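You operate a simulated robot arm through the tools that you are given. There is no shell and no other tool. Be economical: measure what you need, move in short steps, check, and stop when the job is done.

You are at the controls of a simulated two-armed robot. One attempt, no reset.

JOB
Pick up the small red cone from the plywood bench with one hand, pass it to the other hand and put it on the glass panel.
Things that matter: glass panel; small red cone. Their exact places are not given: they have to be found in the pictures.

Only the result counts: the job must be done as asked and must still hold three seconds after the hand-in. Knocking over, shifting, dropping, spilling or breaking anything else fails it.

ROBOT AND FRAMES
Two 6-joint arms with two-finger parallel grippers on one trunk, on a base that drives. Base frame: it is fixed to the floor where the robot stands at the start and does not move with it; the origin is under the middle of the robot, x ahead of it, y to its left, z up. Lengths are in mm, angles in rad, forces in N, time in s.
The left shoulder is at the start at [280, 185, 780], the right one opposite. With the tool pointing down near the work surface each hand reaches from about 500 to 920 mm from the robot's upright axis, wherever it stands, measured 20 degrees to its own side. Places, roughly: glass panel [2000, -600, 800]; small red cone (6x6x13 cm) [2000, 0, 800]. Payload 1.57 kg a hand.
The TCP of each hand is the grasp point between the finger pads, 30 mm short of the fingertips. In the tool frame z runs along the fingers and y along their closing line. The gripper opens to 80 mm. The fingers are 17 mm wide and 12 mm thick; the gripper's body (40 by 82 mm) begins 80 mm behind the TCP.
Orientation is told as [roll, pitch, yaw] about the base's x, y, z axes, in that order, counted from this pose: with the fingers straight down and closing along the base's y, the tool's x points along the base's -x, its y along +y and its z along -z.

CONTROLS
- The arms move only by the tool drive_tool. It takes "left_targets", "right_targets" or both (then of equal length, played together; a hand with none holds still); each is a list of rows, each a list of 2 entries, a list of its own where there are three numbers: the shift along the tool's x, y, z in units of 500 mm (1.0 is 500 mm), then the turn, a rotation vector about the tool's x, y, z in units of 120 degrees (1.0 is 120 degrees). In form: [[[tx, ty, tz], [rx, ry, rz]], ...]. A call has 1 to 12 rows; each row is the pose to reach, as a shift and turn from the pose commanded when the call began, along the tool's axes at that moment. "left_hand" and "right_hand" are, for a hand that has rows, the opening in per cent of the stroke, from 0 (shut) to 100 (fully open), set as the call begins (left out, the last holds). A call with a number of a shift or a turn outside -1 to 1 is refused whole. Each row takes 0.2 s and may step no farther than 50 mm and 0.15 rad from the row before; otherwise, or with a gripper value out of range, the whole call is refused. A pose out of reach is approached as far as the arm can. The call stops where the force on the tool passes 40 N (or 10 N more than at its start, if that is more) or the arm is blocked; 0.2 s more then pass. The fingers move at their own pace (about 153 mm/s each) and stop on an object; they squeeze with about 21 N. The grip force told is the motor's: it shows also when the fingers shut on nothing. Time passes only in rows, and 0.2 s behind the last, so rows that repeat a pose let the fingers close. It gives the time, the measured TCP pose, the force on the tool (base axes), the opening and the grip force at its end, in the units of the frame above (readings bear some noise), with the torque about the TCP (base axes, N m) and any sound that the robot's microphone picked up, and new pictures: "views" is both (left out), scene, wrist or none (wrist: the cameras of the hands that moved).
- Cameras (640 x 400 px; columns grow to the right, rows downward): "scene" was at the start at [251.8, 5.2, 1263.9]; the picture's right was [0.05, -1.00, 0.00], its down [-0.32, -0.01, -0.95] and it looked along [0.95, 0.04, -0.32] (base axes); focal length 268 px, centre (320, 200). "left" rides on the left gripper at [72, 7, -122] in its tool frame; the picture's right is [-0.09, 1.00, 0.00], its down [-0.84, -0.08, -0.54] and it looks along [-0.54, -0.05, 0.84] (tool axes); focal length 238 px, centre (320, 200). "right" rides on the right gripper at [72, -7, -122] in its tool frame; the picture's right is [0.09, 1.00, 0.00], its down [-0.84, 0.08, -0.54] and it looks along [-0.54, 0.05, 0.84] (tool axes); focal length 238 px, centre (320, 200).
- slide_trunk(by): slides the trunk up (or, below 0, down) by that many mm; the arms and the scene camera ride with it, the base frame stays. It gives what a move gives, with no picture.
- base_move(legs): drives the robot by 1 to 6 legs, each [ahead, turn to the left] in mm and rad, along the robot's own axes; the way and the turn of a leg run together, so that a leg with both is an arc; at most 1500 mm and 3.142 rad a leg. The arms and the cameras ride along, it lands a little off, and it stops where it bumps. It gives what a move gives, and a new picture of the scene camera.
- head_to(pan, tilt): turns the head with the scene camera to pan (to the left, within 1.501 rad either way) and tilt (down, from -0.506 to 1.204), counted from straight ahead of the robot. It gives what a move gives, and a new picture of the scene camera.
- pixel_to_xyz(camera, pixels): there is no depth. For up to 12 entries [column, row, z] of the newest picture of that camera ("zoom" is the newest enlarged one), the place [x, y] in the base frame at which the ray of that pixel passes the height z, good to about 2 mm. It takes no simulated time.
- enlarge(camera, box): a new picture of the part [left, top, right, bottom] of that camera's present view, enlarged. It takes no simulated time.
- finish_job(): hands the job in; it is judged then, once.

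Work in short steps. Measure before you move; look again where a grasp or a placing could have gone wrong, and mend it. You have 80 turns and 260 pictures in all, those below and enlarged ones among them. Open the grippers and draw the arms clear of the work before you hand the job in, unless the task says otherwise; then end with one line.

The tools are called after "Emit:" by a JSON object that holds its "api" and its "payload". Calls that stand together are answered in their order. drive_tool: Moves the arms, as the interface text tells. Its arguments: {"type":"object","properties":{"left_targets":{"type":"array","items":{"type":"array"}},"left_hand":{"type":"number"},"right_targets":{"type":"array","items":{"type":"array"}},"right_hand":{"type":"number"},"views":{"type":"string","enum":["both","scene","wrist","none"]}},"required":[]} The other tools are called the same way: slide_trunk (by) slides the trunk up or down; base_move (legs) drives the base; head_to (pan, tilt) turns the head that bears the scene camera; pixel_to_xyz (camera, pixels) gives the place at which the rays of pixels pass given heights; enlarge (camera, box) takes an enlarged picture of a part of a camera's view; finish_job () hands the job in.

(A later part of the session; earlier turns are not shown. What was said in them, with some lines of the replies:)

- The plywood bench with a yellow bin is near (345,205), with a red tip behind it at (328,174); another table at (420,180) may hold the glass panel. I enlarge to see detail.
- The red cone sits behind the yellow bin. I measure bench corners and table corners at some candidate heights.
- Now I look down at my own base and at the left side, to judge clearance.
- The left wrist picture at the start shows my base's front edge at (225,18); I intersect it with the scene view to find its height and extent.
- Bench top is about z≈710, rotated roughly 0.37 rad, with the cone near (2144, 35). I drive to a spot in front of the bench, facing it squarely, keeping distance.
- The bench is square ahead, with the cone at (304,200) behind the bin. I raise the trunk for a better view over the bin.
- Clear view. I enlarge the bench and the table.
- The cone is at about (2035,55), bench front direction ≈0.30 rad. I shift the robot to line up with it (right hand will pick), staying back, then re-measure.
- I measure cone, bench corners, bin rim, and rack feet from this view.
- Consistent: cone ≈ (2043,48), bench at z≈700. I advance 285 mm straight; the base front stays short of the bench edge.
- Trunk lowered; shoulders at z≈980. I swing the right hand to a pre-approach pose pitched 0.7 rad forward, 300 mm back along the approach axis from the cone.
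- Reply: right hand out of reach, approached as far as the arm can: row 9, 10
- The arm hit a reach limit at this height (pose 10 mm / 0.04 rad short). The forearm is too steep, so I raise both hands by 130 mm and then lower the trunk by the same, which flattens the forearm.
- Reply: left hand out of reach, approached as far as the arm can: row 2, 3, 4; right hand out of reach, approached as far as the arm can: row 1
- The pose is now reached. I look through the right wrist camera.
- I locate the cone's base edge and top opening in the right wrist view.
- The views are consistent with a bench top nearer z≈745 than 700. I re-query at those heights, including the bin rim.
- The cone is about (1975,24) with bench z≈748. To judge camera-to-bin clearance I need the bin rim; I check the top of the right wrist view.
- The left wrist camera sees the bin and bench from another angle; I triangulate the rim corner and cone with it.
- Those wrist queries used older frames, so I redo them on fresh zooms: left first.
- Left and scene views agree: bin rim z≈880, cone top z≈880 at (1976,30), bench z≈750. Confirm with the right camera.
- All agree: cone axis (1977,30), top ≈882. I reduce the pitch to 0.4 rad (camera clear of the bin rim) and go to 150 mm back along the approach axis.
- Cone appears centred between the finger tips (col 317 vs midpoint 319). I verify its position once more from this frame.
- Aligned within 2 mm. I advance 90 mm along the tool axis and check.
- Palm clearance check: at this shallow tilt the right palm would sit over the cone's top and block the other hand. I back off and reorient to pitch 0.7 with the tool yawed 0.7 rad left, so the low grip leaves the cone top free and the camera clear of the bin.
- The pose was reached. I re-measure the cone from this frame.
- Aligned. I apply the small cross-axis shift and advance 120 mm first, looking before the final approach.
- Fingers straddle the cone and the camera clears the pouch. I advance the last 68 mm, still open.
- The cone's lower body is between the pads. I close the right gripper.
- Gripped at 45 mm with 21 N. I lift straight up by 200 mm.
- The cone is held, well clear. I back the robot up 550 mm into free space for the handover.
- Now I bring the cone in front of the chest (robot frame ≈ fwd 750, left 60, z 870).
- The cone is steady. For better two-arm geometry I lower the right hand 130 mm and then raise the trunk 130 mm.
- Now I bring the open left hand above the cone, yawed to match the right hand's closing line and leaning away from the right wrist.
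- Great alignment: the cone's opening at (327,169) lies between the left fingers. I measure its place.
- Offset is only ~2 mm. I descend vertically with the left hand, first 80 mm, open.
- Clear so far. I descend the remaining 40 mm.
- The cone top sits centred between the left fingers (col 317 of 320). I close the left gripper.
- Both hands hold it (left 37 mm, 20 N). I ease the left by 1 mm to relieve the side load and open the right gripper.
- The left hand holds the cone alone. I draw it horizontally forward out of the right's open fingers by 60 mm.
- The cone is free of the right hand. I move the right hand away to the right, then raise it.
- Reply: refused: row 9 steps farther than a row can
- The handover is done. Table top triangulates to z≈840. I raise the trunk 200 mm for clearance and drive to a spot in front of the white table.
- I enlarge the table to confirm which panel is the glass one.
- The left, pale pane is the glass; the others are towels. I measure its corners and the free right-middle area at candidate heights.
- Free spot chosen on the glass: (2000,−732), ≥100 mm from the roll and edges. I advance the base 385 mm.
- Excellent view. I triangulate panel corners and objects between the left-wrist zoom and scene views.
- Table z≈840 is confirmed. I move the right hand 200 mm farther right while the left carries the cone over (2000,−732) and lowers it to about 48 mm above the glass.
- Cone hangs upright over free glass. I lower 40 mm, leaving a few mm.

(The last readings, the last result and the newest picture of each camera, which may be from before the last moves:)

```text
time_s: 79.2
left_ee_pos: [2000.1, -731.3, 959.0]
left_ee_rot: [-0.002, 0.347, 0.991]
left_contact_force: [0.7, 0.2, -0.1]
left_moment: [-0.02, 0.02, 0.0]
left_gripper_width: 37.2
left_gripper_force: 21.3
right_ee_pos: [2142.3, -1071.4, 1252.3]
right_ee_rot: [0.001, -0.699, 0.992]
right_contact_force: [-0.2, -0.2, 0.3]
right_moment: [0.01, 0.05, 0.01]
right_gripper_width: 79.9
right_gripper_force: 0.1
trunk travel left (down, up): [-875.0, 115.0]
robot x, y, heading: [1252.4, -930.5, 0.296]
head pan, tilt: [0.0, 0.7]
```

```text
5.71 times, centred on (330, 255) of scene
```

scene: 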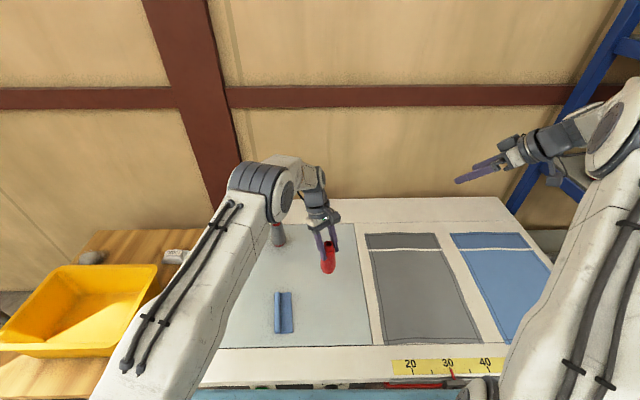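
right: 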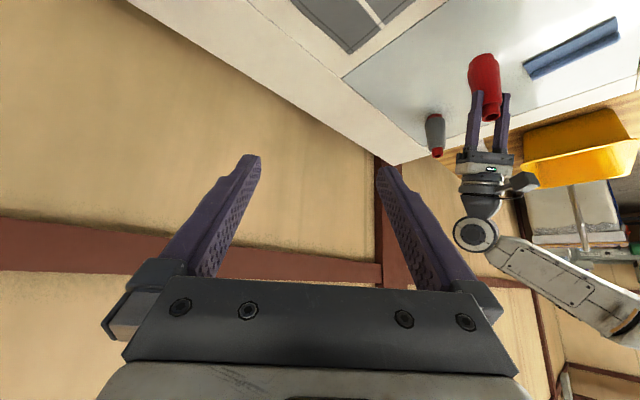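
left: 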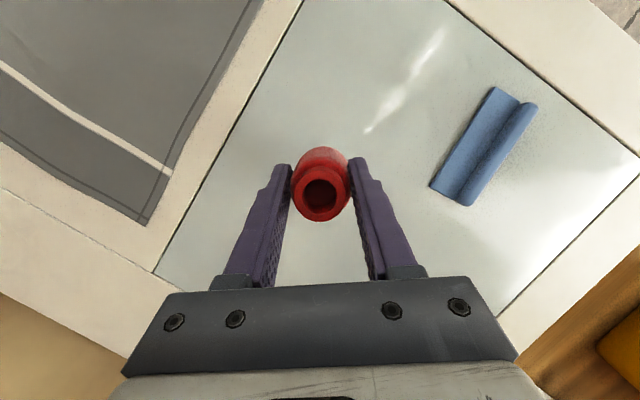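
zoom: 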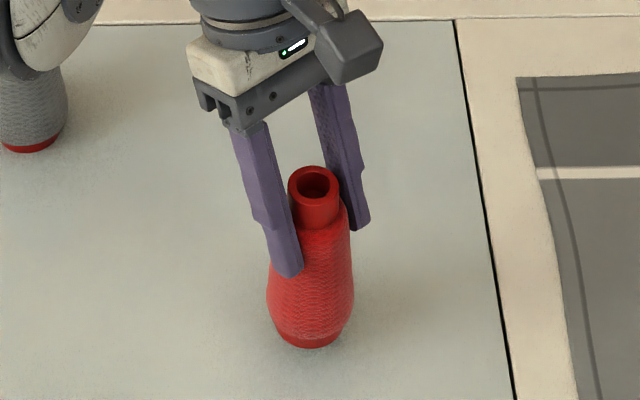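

Nearly on the glass. I lower in 2 mm steps, watching force.

Emit:
{"api": "drive_tool", "payload": {"left_targets": [[[-0.0014, 0, 0.0038], [0, 0, 0]], [[-0.0027, 0, 0.0075], [0, 0, 0]], [[-0.0041, 0, 0.0113], [0, 0, 0]], [[-0.0041, 0, 0.0113], [0, 0, 0]]], "views": "none"}}

```text
time_s: 80.2
left_ee_pos: [1999.8, -732.8, 954.5]
left_ee_rot: [0.0, 0.35, 0.992]
left_contact_force: [0.4, 0.4, -1.1]
left_moment: [-0.02, 0.03, -0.02]
left_gripper_width: 37.3
left_gripper_force: 21.1
right_ee_pos: [2140.9, -1071.2, 1251.0]
right_ee_rot: [0.0, -0.701, 0.992]
right_contact_force: [0.7, 0.5, -0.2]
right_moment: [0.03, 0.01, 0.0]
right_gripper_width: 80.1
right_gripper_force: 0.2
trunk travel left (down, up): [-875.0, 115.0]
robot x, y, heading: [1256.2, -930.3, 0.297]
head pan, tilt: [0.0, 0.7]
```

No contact yet; another 2–3 mm.

Emit:
{"api": "drive_tool", "payload": {"left_targets": [[[-0.0007, 0, 0.0019], [0, 0, 0]], [[-0.0014, 0, 0.0038], [0, 0, 0]], [[-0.0017, 0, 0.0047], [0, 0, 0]], [[-0.0017, 0, 0.0047], [0, 0, 0]]], "views": "none"}}

Emit:
{"api": "enlarge", "payload": {"camera": "right", "box": [440, 40, 520, 90]}}

```text
time_s: 81.2
left_ee_pos: [2001.1, -732.8, 952.7]
left_ee_rot: [0.001, 0.349, 0.991]
left_contact_force: [0.3, 0.1, -0.9]
left_moment: [-0.02, -0.01, -0.01]
left_gripper_width: 37.2
left_gripper_force: 20.9
right_ee_pos: [2140.7, -1070.7, 1252.4]
right_ee_rot: [-0.002, -0.7, 0.99]
right_contact_force: [-0.3, -0.6, -1.2]
right_moment: [-0.02, 0.03, -0.02]
right_gripper_width: 80.2
right_gripper_force: 0.1
trunk travel left (down, up): [-875.0, 115.0]
robot x, y, heading: [1253.4, -932.7, 0.299]
head pan, tilt: [0.0, 0.7]
```

```text
8.00 times, centred on (480, 65) of right
```

zoom: 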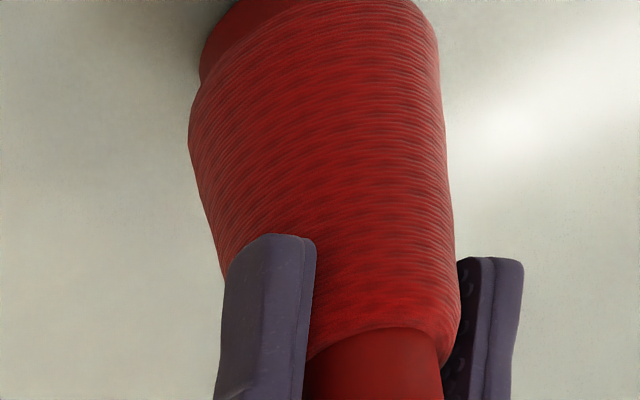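

Still no clear contact. I continue in 1.5 mm steps for up to 6 mm.

Emit:
{"api": "drive_tool", "payload": {"left_targets": [[[-0.001, 0, 0.0028], [0, 0, 0]], [[-0.001, 0, 0.0028], [0, 0, 0]]], "views": "none"}}

Emit:
{"api": "drive_tool", "payload": {"left_targets": [[[-0.001, 0, 0.0028], [0, 0, 0]], [[-0.001, 0, 0.0028], [0, 0, 0]]], "views": "none"}}

```text
time_s: 81.8
left_ee_pos: [1999.7, -730.8, 950.8]
left_ee_rot: [0.0, 0.349, 0.99]
left_contact_force: [0.2, -0.6, -0.9]
left_moment: [0.01, 0.01, -0.03]
left_gripper_width: 37.2
left_gripper_force: 20.9
right_ee_pos: [2143.0, -1069.8, 1251.4]
right_ee_rot: [0.0, -0.702, 0.991]
right_contact_force: [0.7, 0.4, 0.6]
right_moment: [0.0, -0.02, 0.03]
right_gripper_width: 79.8
right_gripper_force: 0.0
trunk travel left (down, up): [-875.0, 115.0]
robot x, y, heading: [1251.4, -931.5, 0.295]
head pan, tilt: [0.0, 0.7]
```

```text
time_s: 82.4
left_ee_pos: [2001.2, -731.3, 949.5]
left_ee_rot: [0.001, 0.348, 0.992]
left_contact_force: [0.0, -0.5, -0.7]
left_moment: [-0.01, 0.01, 0.0]
left_gripper_width: 37.3
left_gripper_force: 21.6
right_ee_pos: [2140.4, -1070.1, 1252.9]
right_ee_rot: [0.001, -0.701, 0.991]
right_contact_force: [-0.6, 0.5, -0.6]
right_moment: [0.01, 0.02, 0.01]
right_gripper_width: 79.8
right_gripper_force: 0.0
trunk travel left (down, up): [-875.0, 115.0]
robot x, y, heading: [1250.2, -928.6, 0.293]
head pan, tilt: [0.0, 0.7]
```

No contact yet; I look at the base closely.

Emit:
{"api": "enlarge", "payload": {"camera": "right", "box": [450, 30, 514, 70]}}

Emit:
{"api": "enlarge", "payload": {"camera": "scene", "box": [298, 250, 362, 290]}}

Emit:
{"api": "drive_tool", "payload": {"left_targets": [[[-0.001, 0, 0.0028], [0, 0, 0]], [[-0.0014, 0, 0.0038], [0, 0, 0]]], "views": "none"}}

```text
10.00 times, centred on (482, 50) of right
```

zoom: 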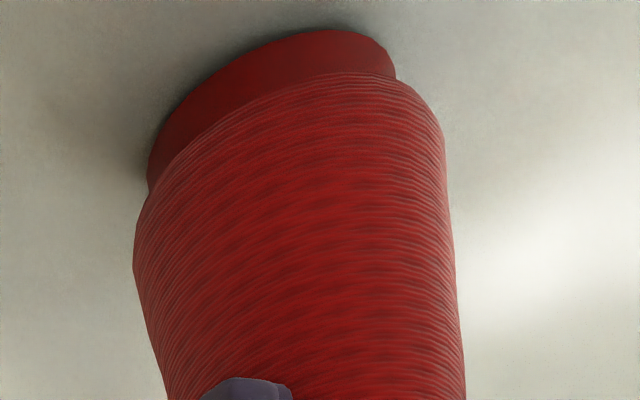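

```text
10.00 times, centred on (330, 270) of scene
```

zoom: 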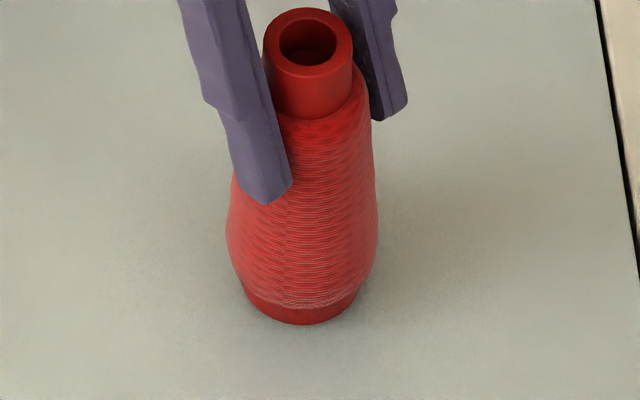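

```text
time_s: 83.0
left_ee_pos: [2000.6, -733.2, 947.2]
left_ee_rot: [0.001, 0.348, 0.992]
left_contact_force: [-0.8, 0.4, -0.3]
left_moment: [0.02, 0.03, 0.0]
left_gripper_width: 37.1
left_gripper_force: 21.0
right_ee_pos: [2141.8, -1071.1, 1251.6]
right_ee_rot: [0.0, -0.701, 0.99]
right_contact_force: [-0.4, 0.5, -0.7]
right_moment: [-0.02, 0.03, 0.03]
right_gripper_width: 80.0
right_gripper_force: 0.0
trunk travel left (down, up): [-875.0, 115.0]
robot x, y, heading: [1252.0, -926.8, 0.297]
head pan, tilt: [0.0, 0.7]
```

Continuing down in 2 mm steps.

Emit:
{"api": "drive_tool", "payload": {"left_targets": [[[-0.0014, 0, 0.0038], [0, 0, 0]], [[-0.0014, 0, 0.0038], [0, 0, 0]]], "views": "none"}}

Emit:
{"api": "drive_tool", "payload": {"left_targets": [[[-0.0014, 0, 0.0038], [0, 0, 0]], [[-0.0014, 0, 0.0038], [0, 0, 0]]], "views": "none"}}

```text
time_s: 83.6
left_ee_pos: [2001.4, -733.6, 946.6]
left_ee_rot: [-0.002, 0.346, 0.99]
left_contact_force: [-1.2, 1.3, 11.8]
left_moment: [0.04, 0.43, -0.02]
left_gripper_width: 37.4
left_gripper_force: 20.9
right_ee_pos: [2142.7, -1070.6, 1250.6]
right_ee_rot: [-0.001, -0.701, 0.99]
right_contact_force: [0.1, 0.0, 0.7]
right_moment: [0.02, -0.03, -0.01]
right_gripper_width: 80.0
right_gripper_force: 0.1
trunk travel left (down, up): [-875.0, 115.0]
robot x, y, heading: [1253.8, -930.8, 0.293]
head pan, tilt: [0.0, 0.7]
```

```text
time_s: 84.2
left_ee_pos: [2001.1, -733.4, 946.5]
left_ee_rot: [-0.006, 0.348, 0.989]
left_contact_force: [-2.6, -1.3, 30.0]
left_moment: [-0.08, 0.14, 0.03]
left_gripper_width: 38.0
left_gripper_force: 20.7
right_ee_pos: [2142.3, -1071.4, 1253.9]
right_ee_rot: [-0.001, -0.7, 0.992]
right_contact_force: [0.4, -0.7, -0.2]
right_moment: [0.0, -0.01, -0.01]
right_gripper_width: 80.0
right_gripper_force: 0.1
trunk travel left (down, up): [-875.0, 115.0]
robot x, y, heading: [1258.1, -930.7, 0.296]
head pan, tilt: [0.0, 0.7]
```

Contact with the glass (30 N). I relax 2.5 mm, then open.

Emit:
{"api": "drive_tool", "payload": {"left_targets": [[[0.0017, 0, -0.0047], [0, 0, 0]], [[0.0017, 0, -0.0047], [0, 0, 0]]], "views": "none"}}

Emit:
{"api": "drive_tool", "payload": {"left_targets": [[[0, 0, 0], [0, 0, 0]], [[0, 0, 0], [0, 0, 0]], [[0, 0, 0], [0, 0, 0]]], "left_hand": 100, "views": "both"}}

```text
time_s: 84.8
left_ee_pos: [2001.8, -733.0, 944.9]
left_ee_rot: [-0.002, 0.348, 0.991]
left_contact_force: [3.3, -4.4, 16.2]
left_moment: [-0.29, -0.32, 0.01]
left_gripper_width: 37.7
left_gripper_force: 21.3
right_ee_pos: [2142.1, -1071.4, 1251.2]
right_ee_rot: [0.001, -0.699, 0.991]
right_contact_force: [0.3, -0.2, -0.1]
right_moment: [-0.01, 0.0, 0.03]
right_gripper_width: 80.2
right_gripper_force: 0.2
trunk travel left (down, up): [-875.0, 115.0]
robot x, y, heading: [1251.4, -930.4, 0.292]
head pan, tilt: [0.0, 0.7]
```

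```text
time_s: 85.6
left_ee_pos: [2002.3, -732.8, 945.1]
left_ee_rot: [-0.001, 0.348, 0.99]
left_contact_force: [1.1, -0.2, 0.6]
left_moment: [-0.01, 0.01, -0.02]
left_gripper_width: 80.1
left_gripper_force: 0.2
right_ee_pos: [2142.5, -1071.9, 1252.4]
right_ee_rot: [-0.002, -0.7, 0.992]
right_contact_force: [0.5, -0.9, 0.1]
right_moment: [-0.01, -0.02, 0.01]
right_gripper_width: 80.0
right_gripper_force: 0.1
trunk travel left (down, up): [-875.0, 115.0]
robot x, y, heading: [1251.3, -928.3, 0.297]
head pan, tilt: [0.0, 0.7]
```

scene: 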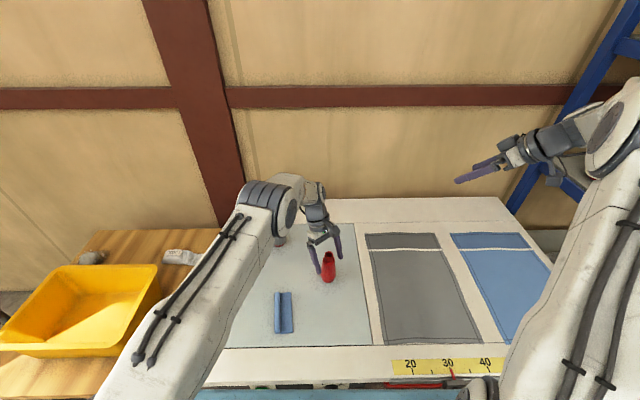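
left: 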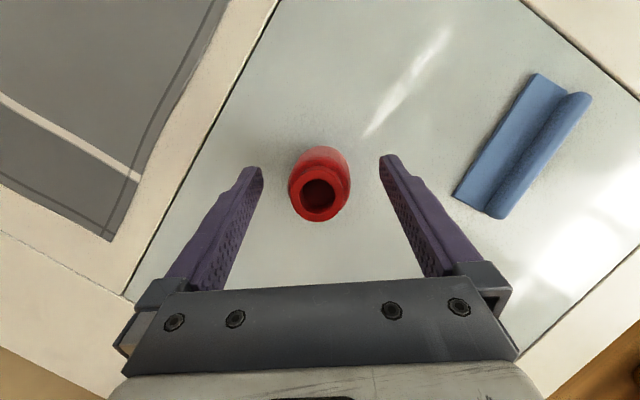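

The cone stands on the glass. I lift the open left hand straight up.

Emit:
{"api": "drive_tool", "payload": {"left_targets": [[[0.021, 0, -0.056], [0, 0, 0]], [[0.048, 0, -0.131], [0, 0, 0]], [[0.076, 0, -0.207], [0, 0, 0]], [[0.103, 0, -0.282], [0, 0, 0]], [[0.137, 0, -0.376], [0, 0, 0]], [[0.137, 0, -0.376], [0, 0, 0]]], "views": "both"}}

```text
time_s: 87.0
left_ee_pos: [1998.6, -730.8, 1146.4]
left_ee_rot: [-0.001, 0.347, 0.991]
left_contact_force: [-0.4, -0.5, 0.8]
left_moment: [0.01, 0.01, 0.0]
left_gripper_width: 79.6
left_gripper_force: 0.1
right_ee_pos: [2141.8, -1070.8, 1251.8]
right_ee_rot: [0.001, -0.702, 0.992]
right_contact_force: [-0.2, -0.6, 0.7]
right_moment: [0.02, 0.0, -0.01]
right_gripper_width: 80.1
right_gripper_force: 0.0
trunk travel left (down, up): [-875.0, 115.0]
robot x, y, heading: [1249.2, -932.6, 0.297]
head pan, tilt: [0.0, 0.7]
```

scene: 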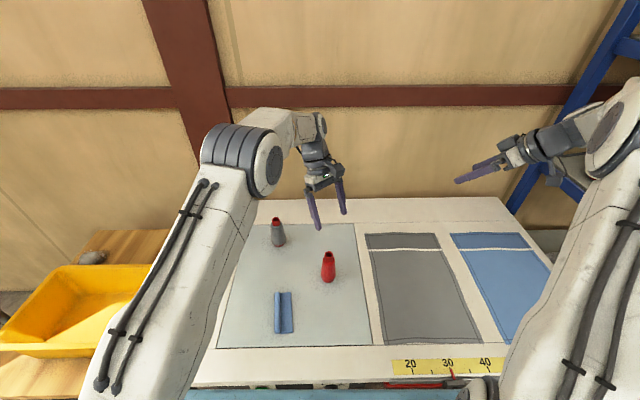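
left: 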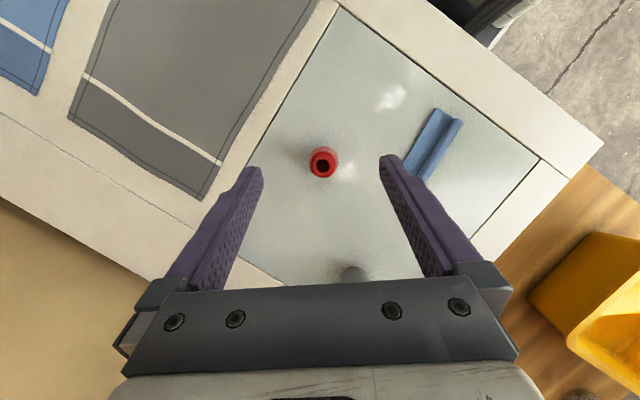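

The cone is upright on the glass at (328,267), and the roll, spool and bin are undisturbed. I back the robot away 300 mm so the arms are clear of the work.

Emit:
{"api": "base_move", "payload": {"legs": [[-350, 0]]}}

Emit:
{"api": "enlarge", "payload": {"camera": "scene", "box": [200, 130, 400, 260]}}

```text
time_s: 89.2
left_ee_pos: [1661.2, -834.4, 1145.0]
left_ee_rot: [-0.001, 0.349, 0.991]
left_contact_force: [-0.3, -0.6, -0.1]
left_moment: [0.0, -0.01, 0.0]
left_gripper_width: 80.2
left_gripper_force: 0.1
right_ee_pos: [1805.7, -1174.8, 1251.3]
right_ee_rot: [0.001, -0.7, 0.989]
right_contact_force: [0.1, -0.6, 0.7]
right_moment: [-0.01, 0.01, -0.02]
right_gripper_width: 80.3
right_gripper_force: 0.0
trunk travel left (down, up): [-875.0, 115.0]
robot x, y, heading: [913.9, -1034.5, 0.299]
head pan, tilt: [0.0, 0.7]
```

scene: 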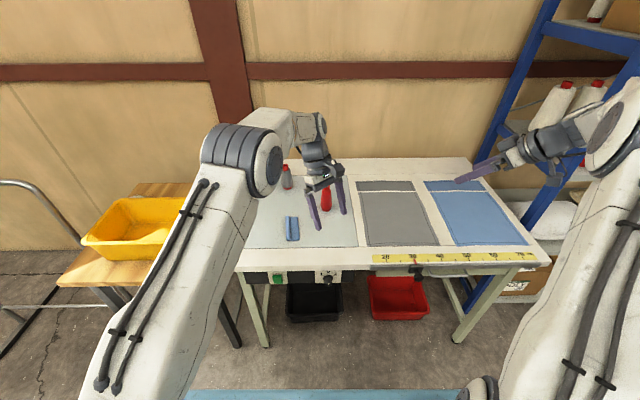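

```text
3.08 times, centred on (300, 195) of scene
```

zoom: 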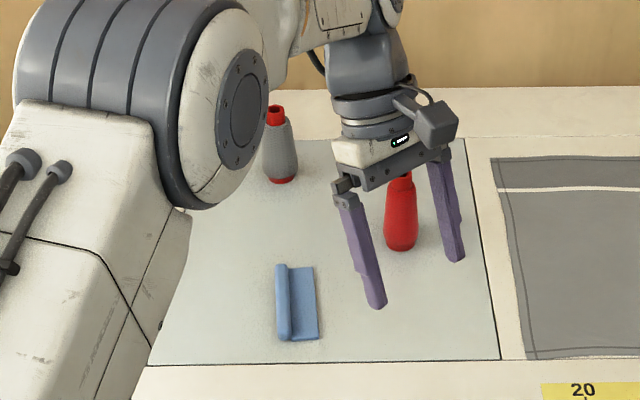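

The red cone stands upright on the glass, both grippers are open and the arms are clear. I hand in.

Emit:
{"api": "finish_job", "payload": {}}

```text
The job is handed in.
```

The small red cone was picked up from the plywood bench with the right hand, passed to the left hand, and set upright on the glass panel; I saw no other object moved in the last pictures, and the job is handed in.
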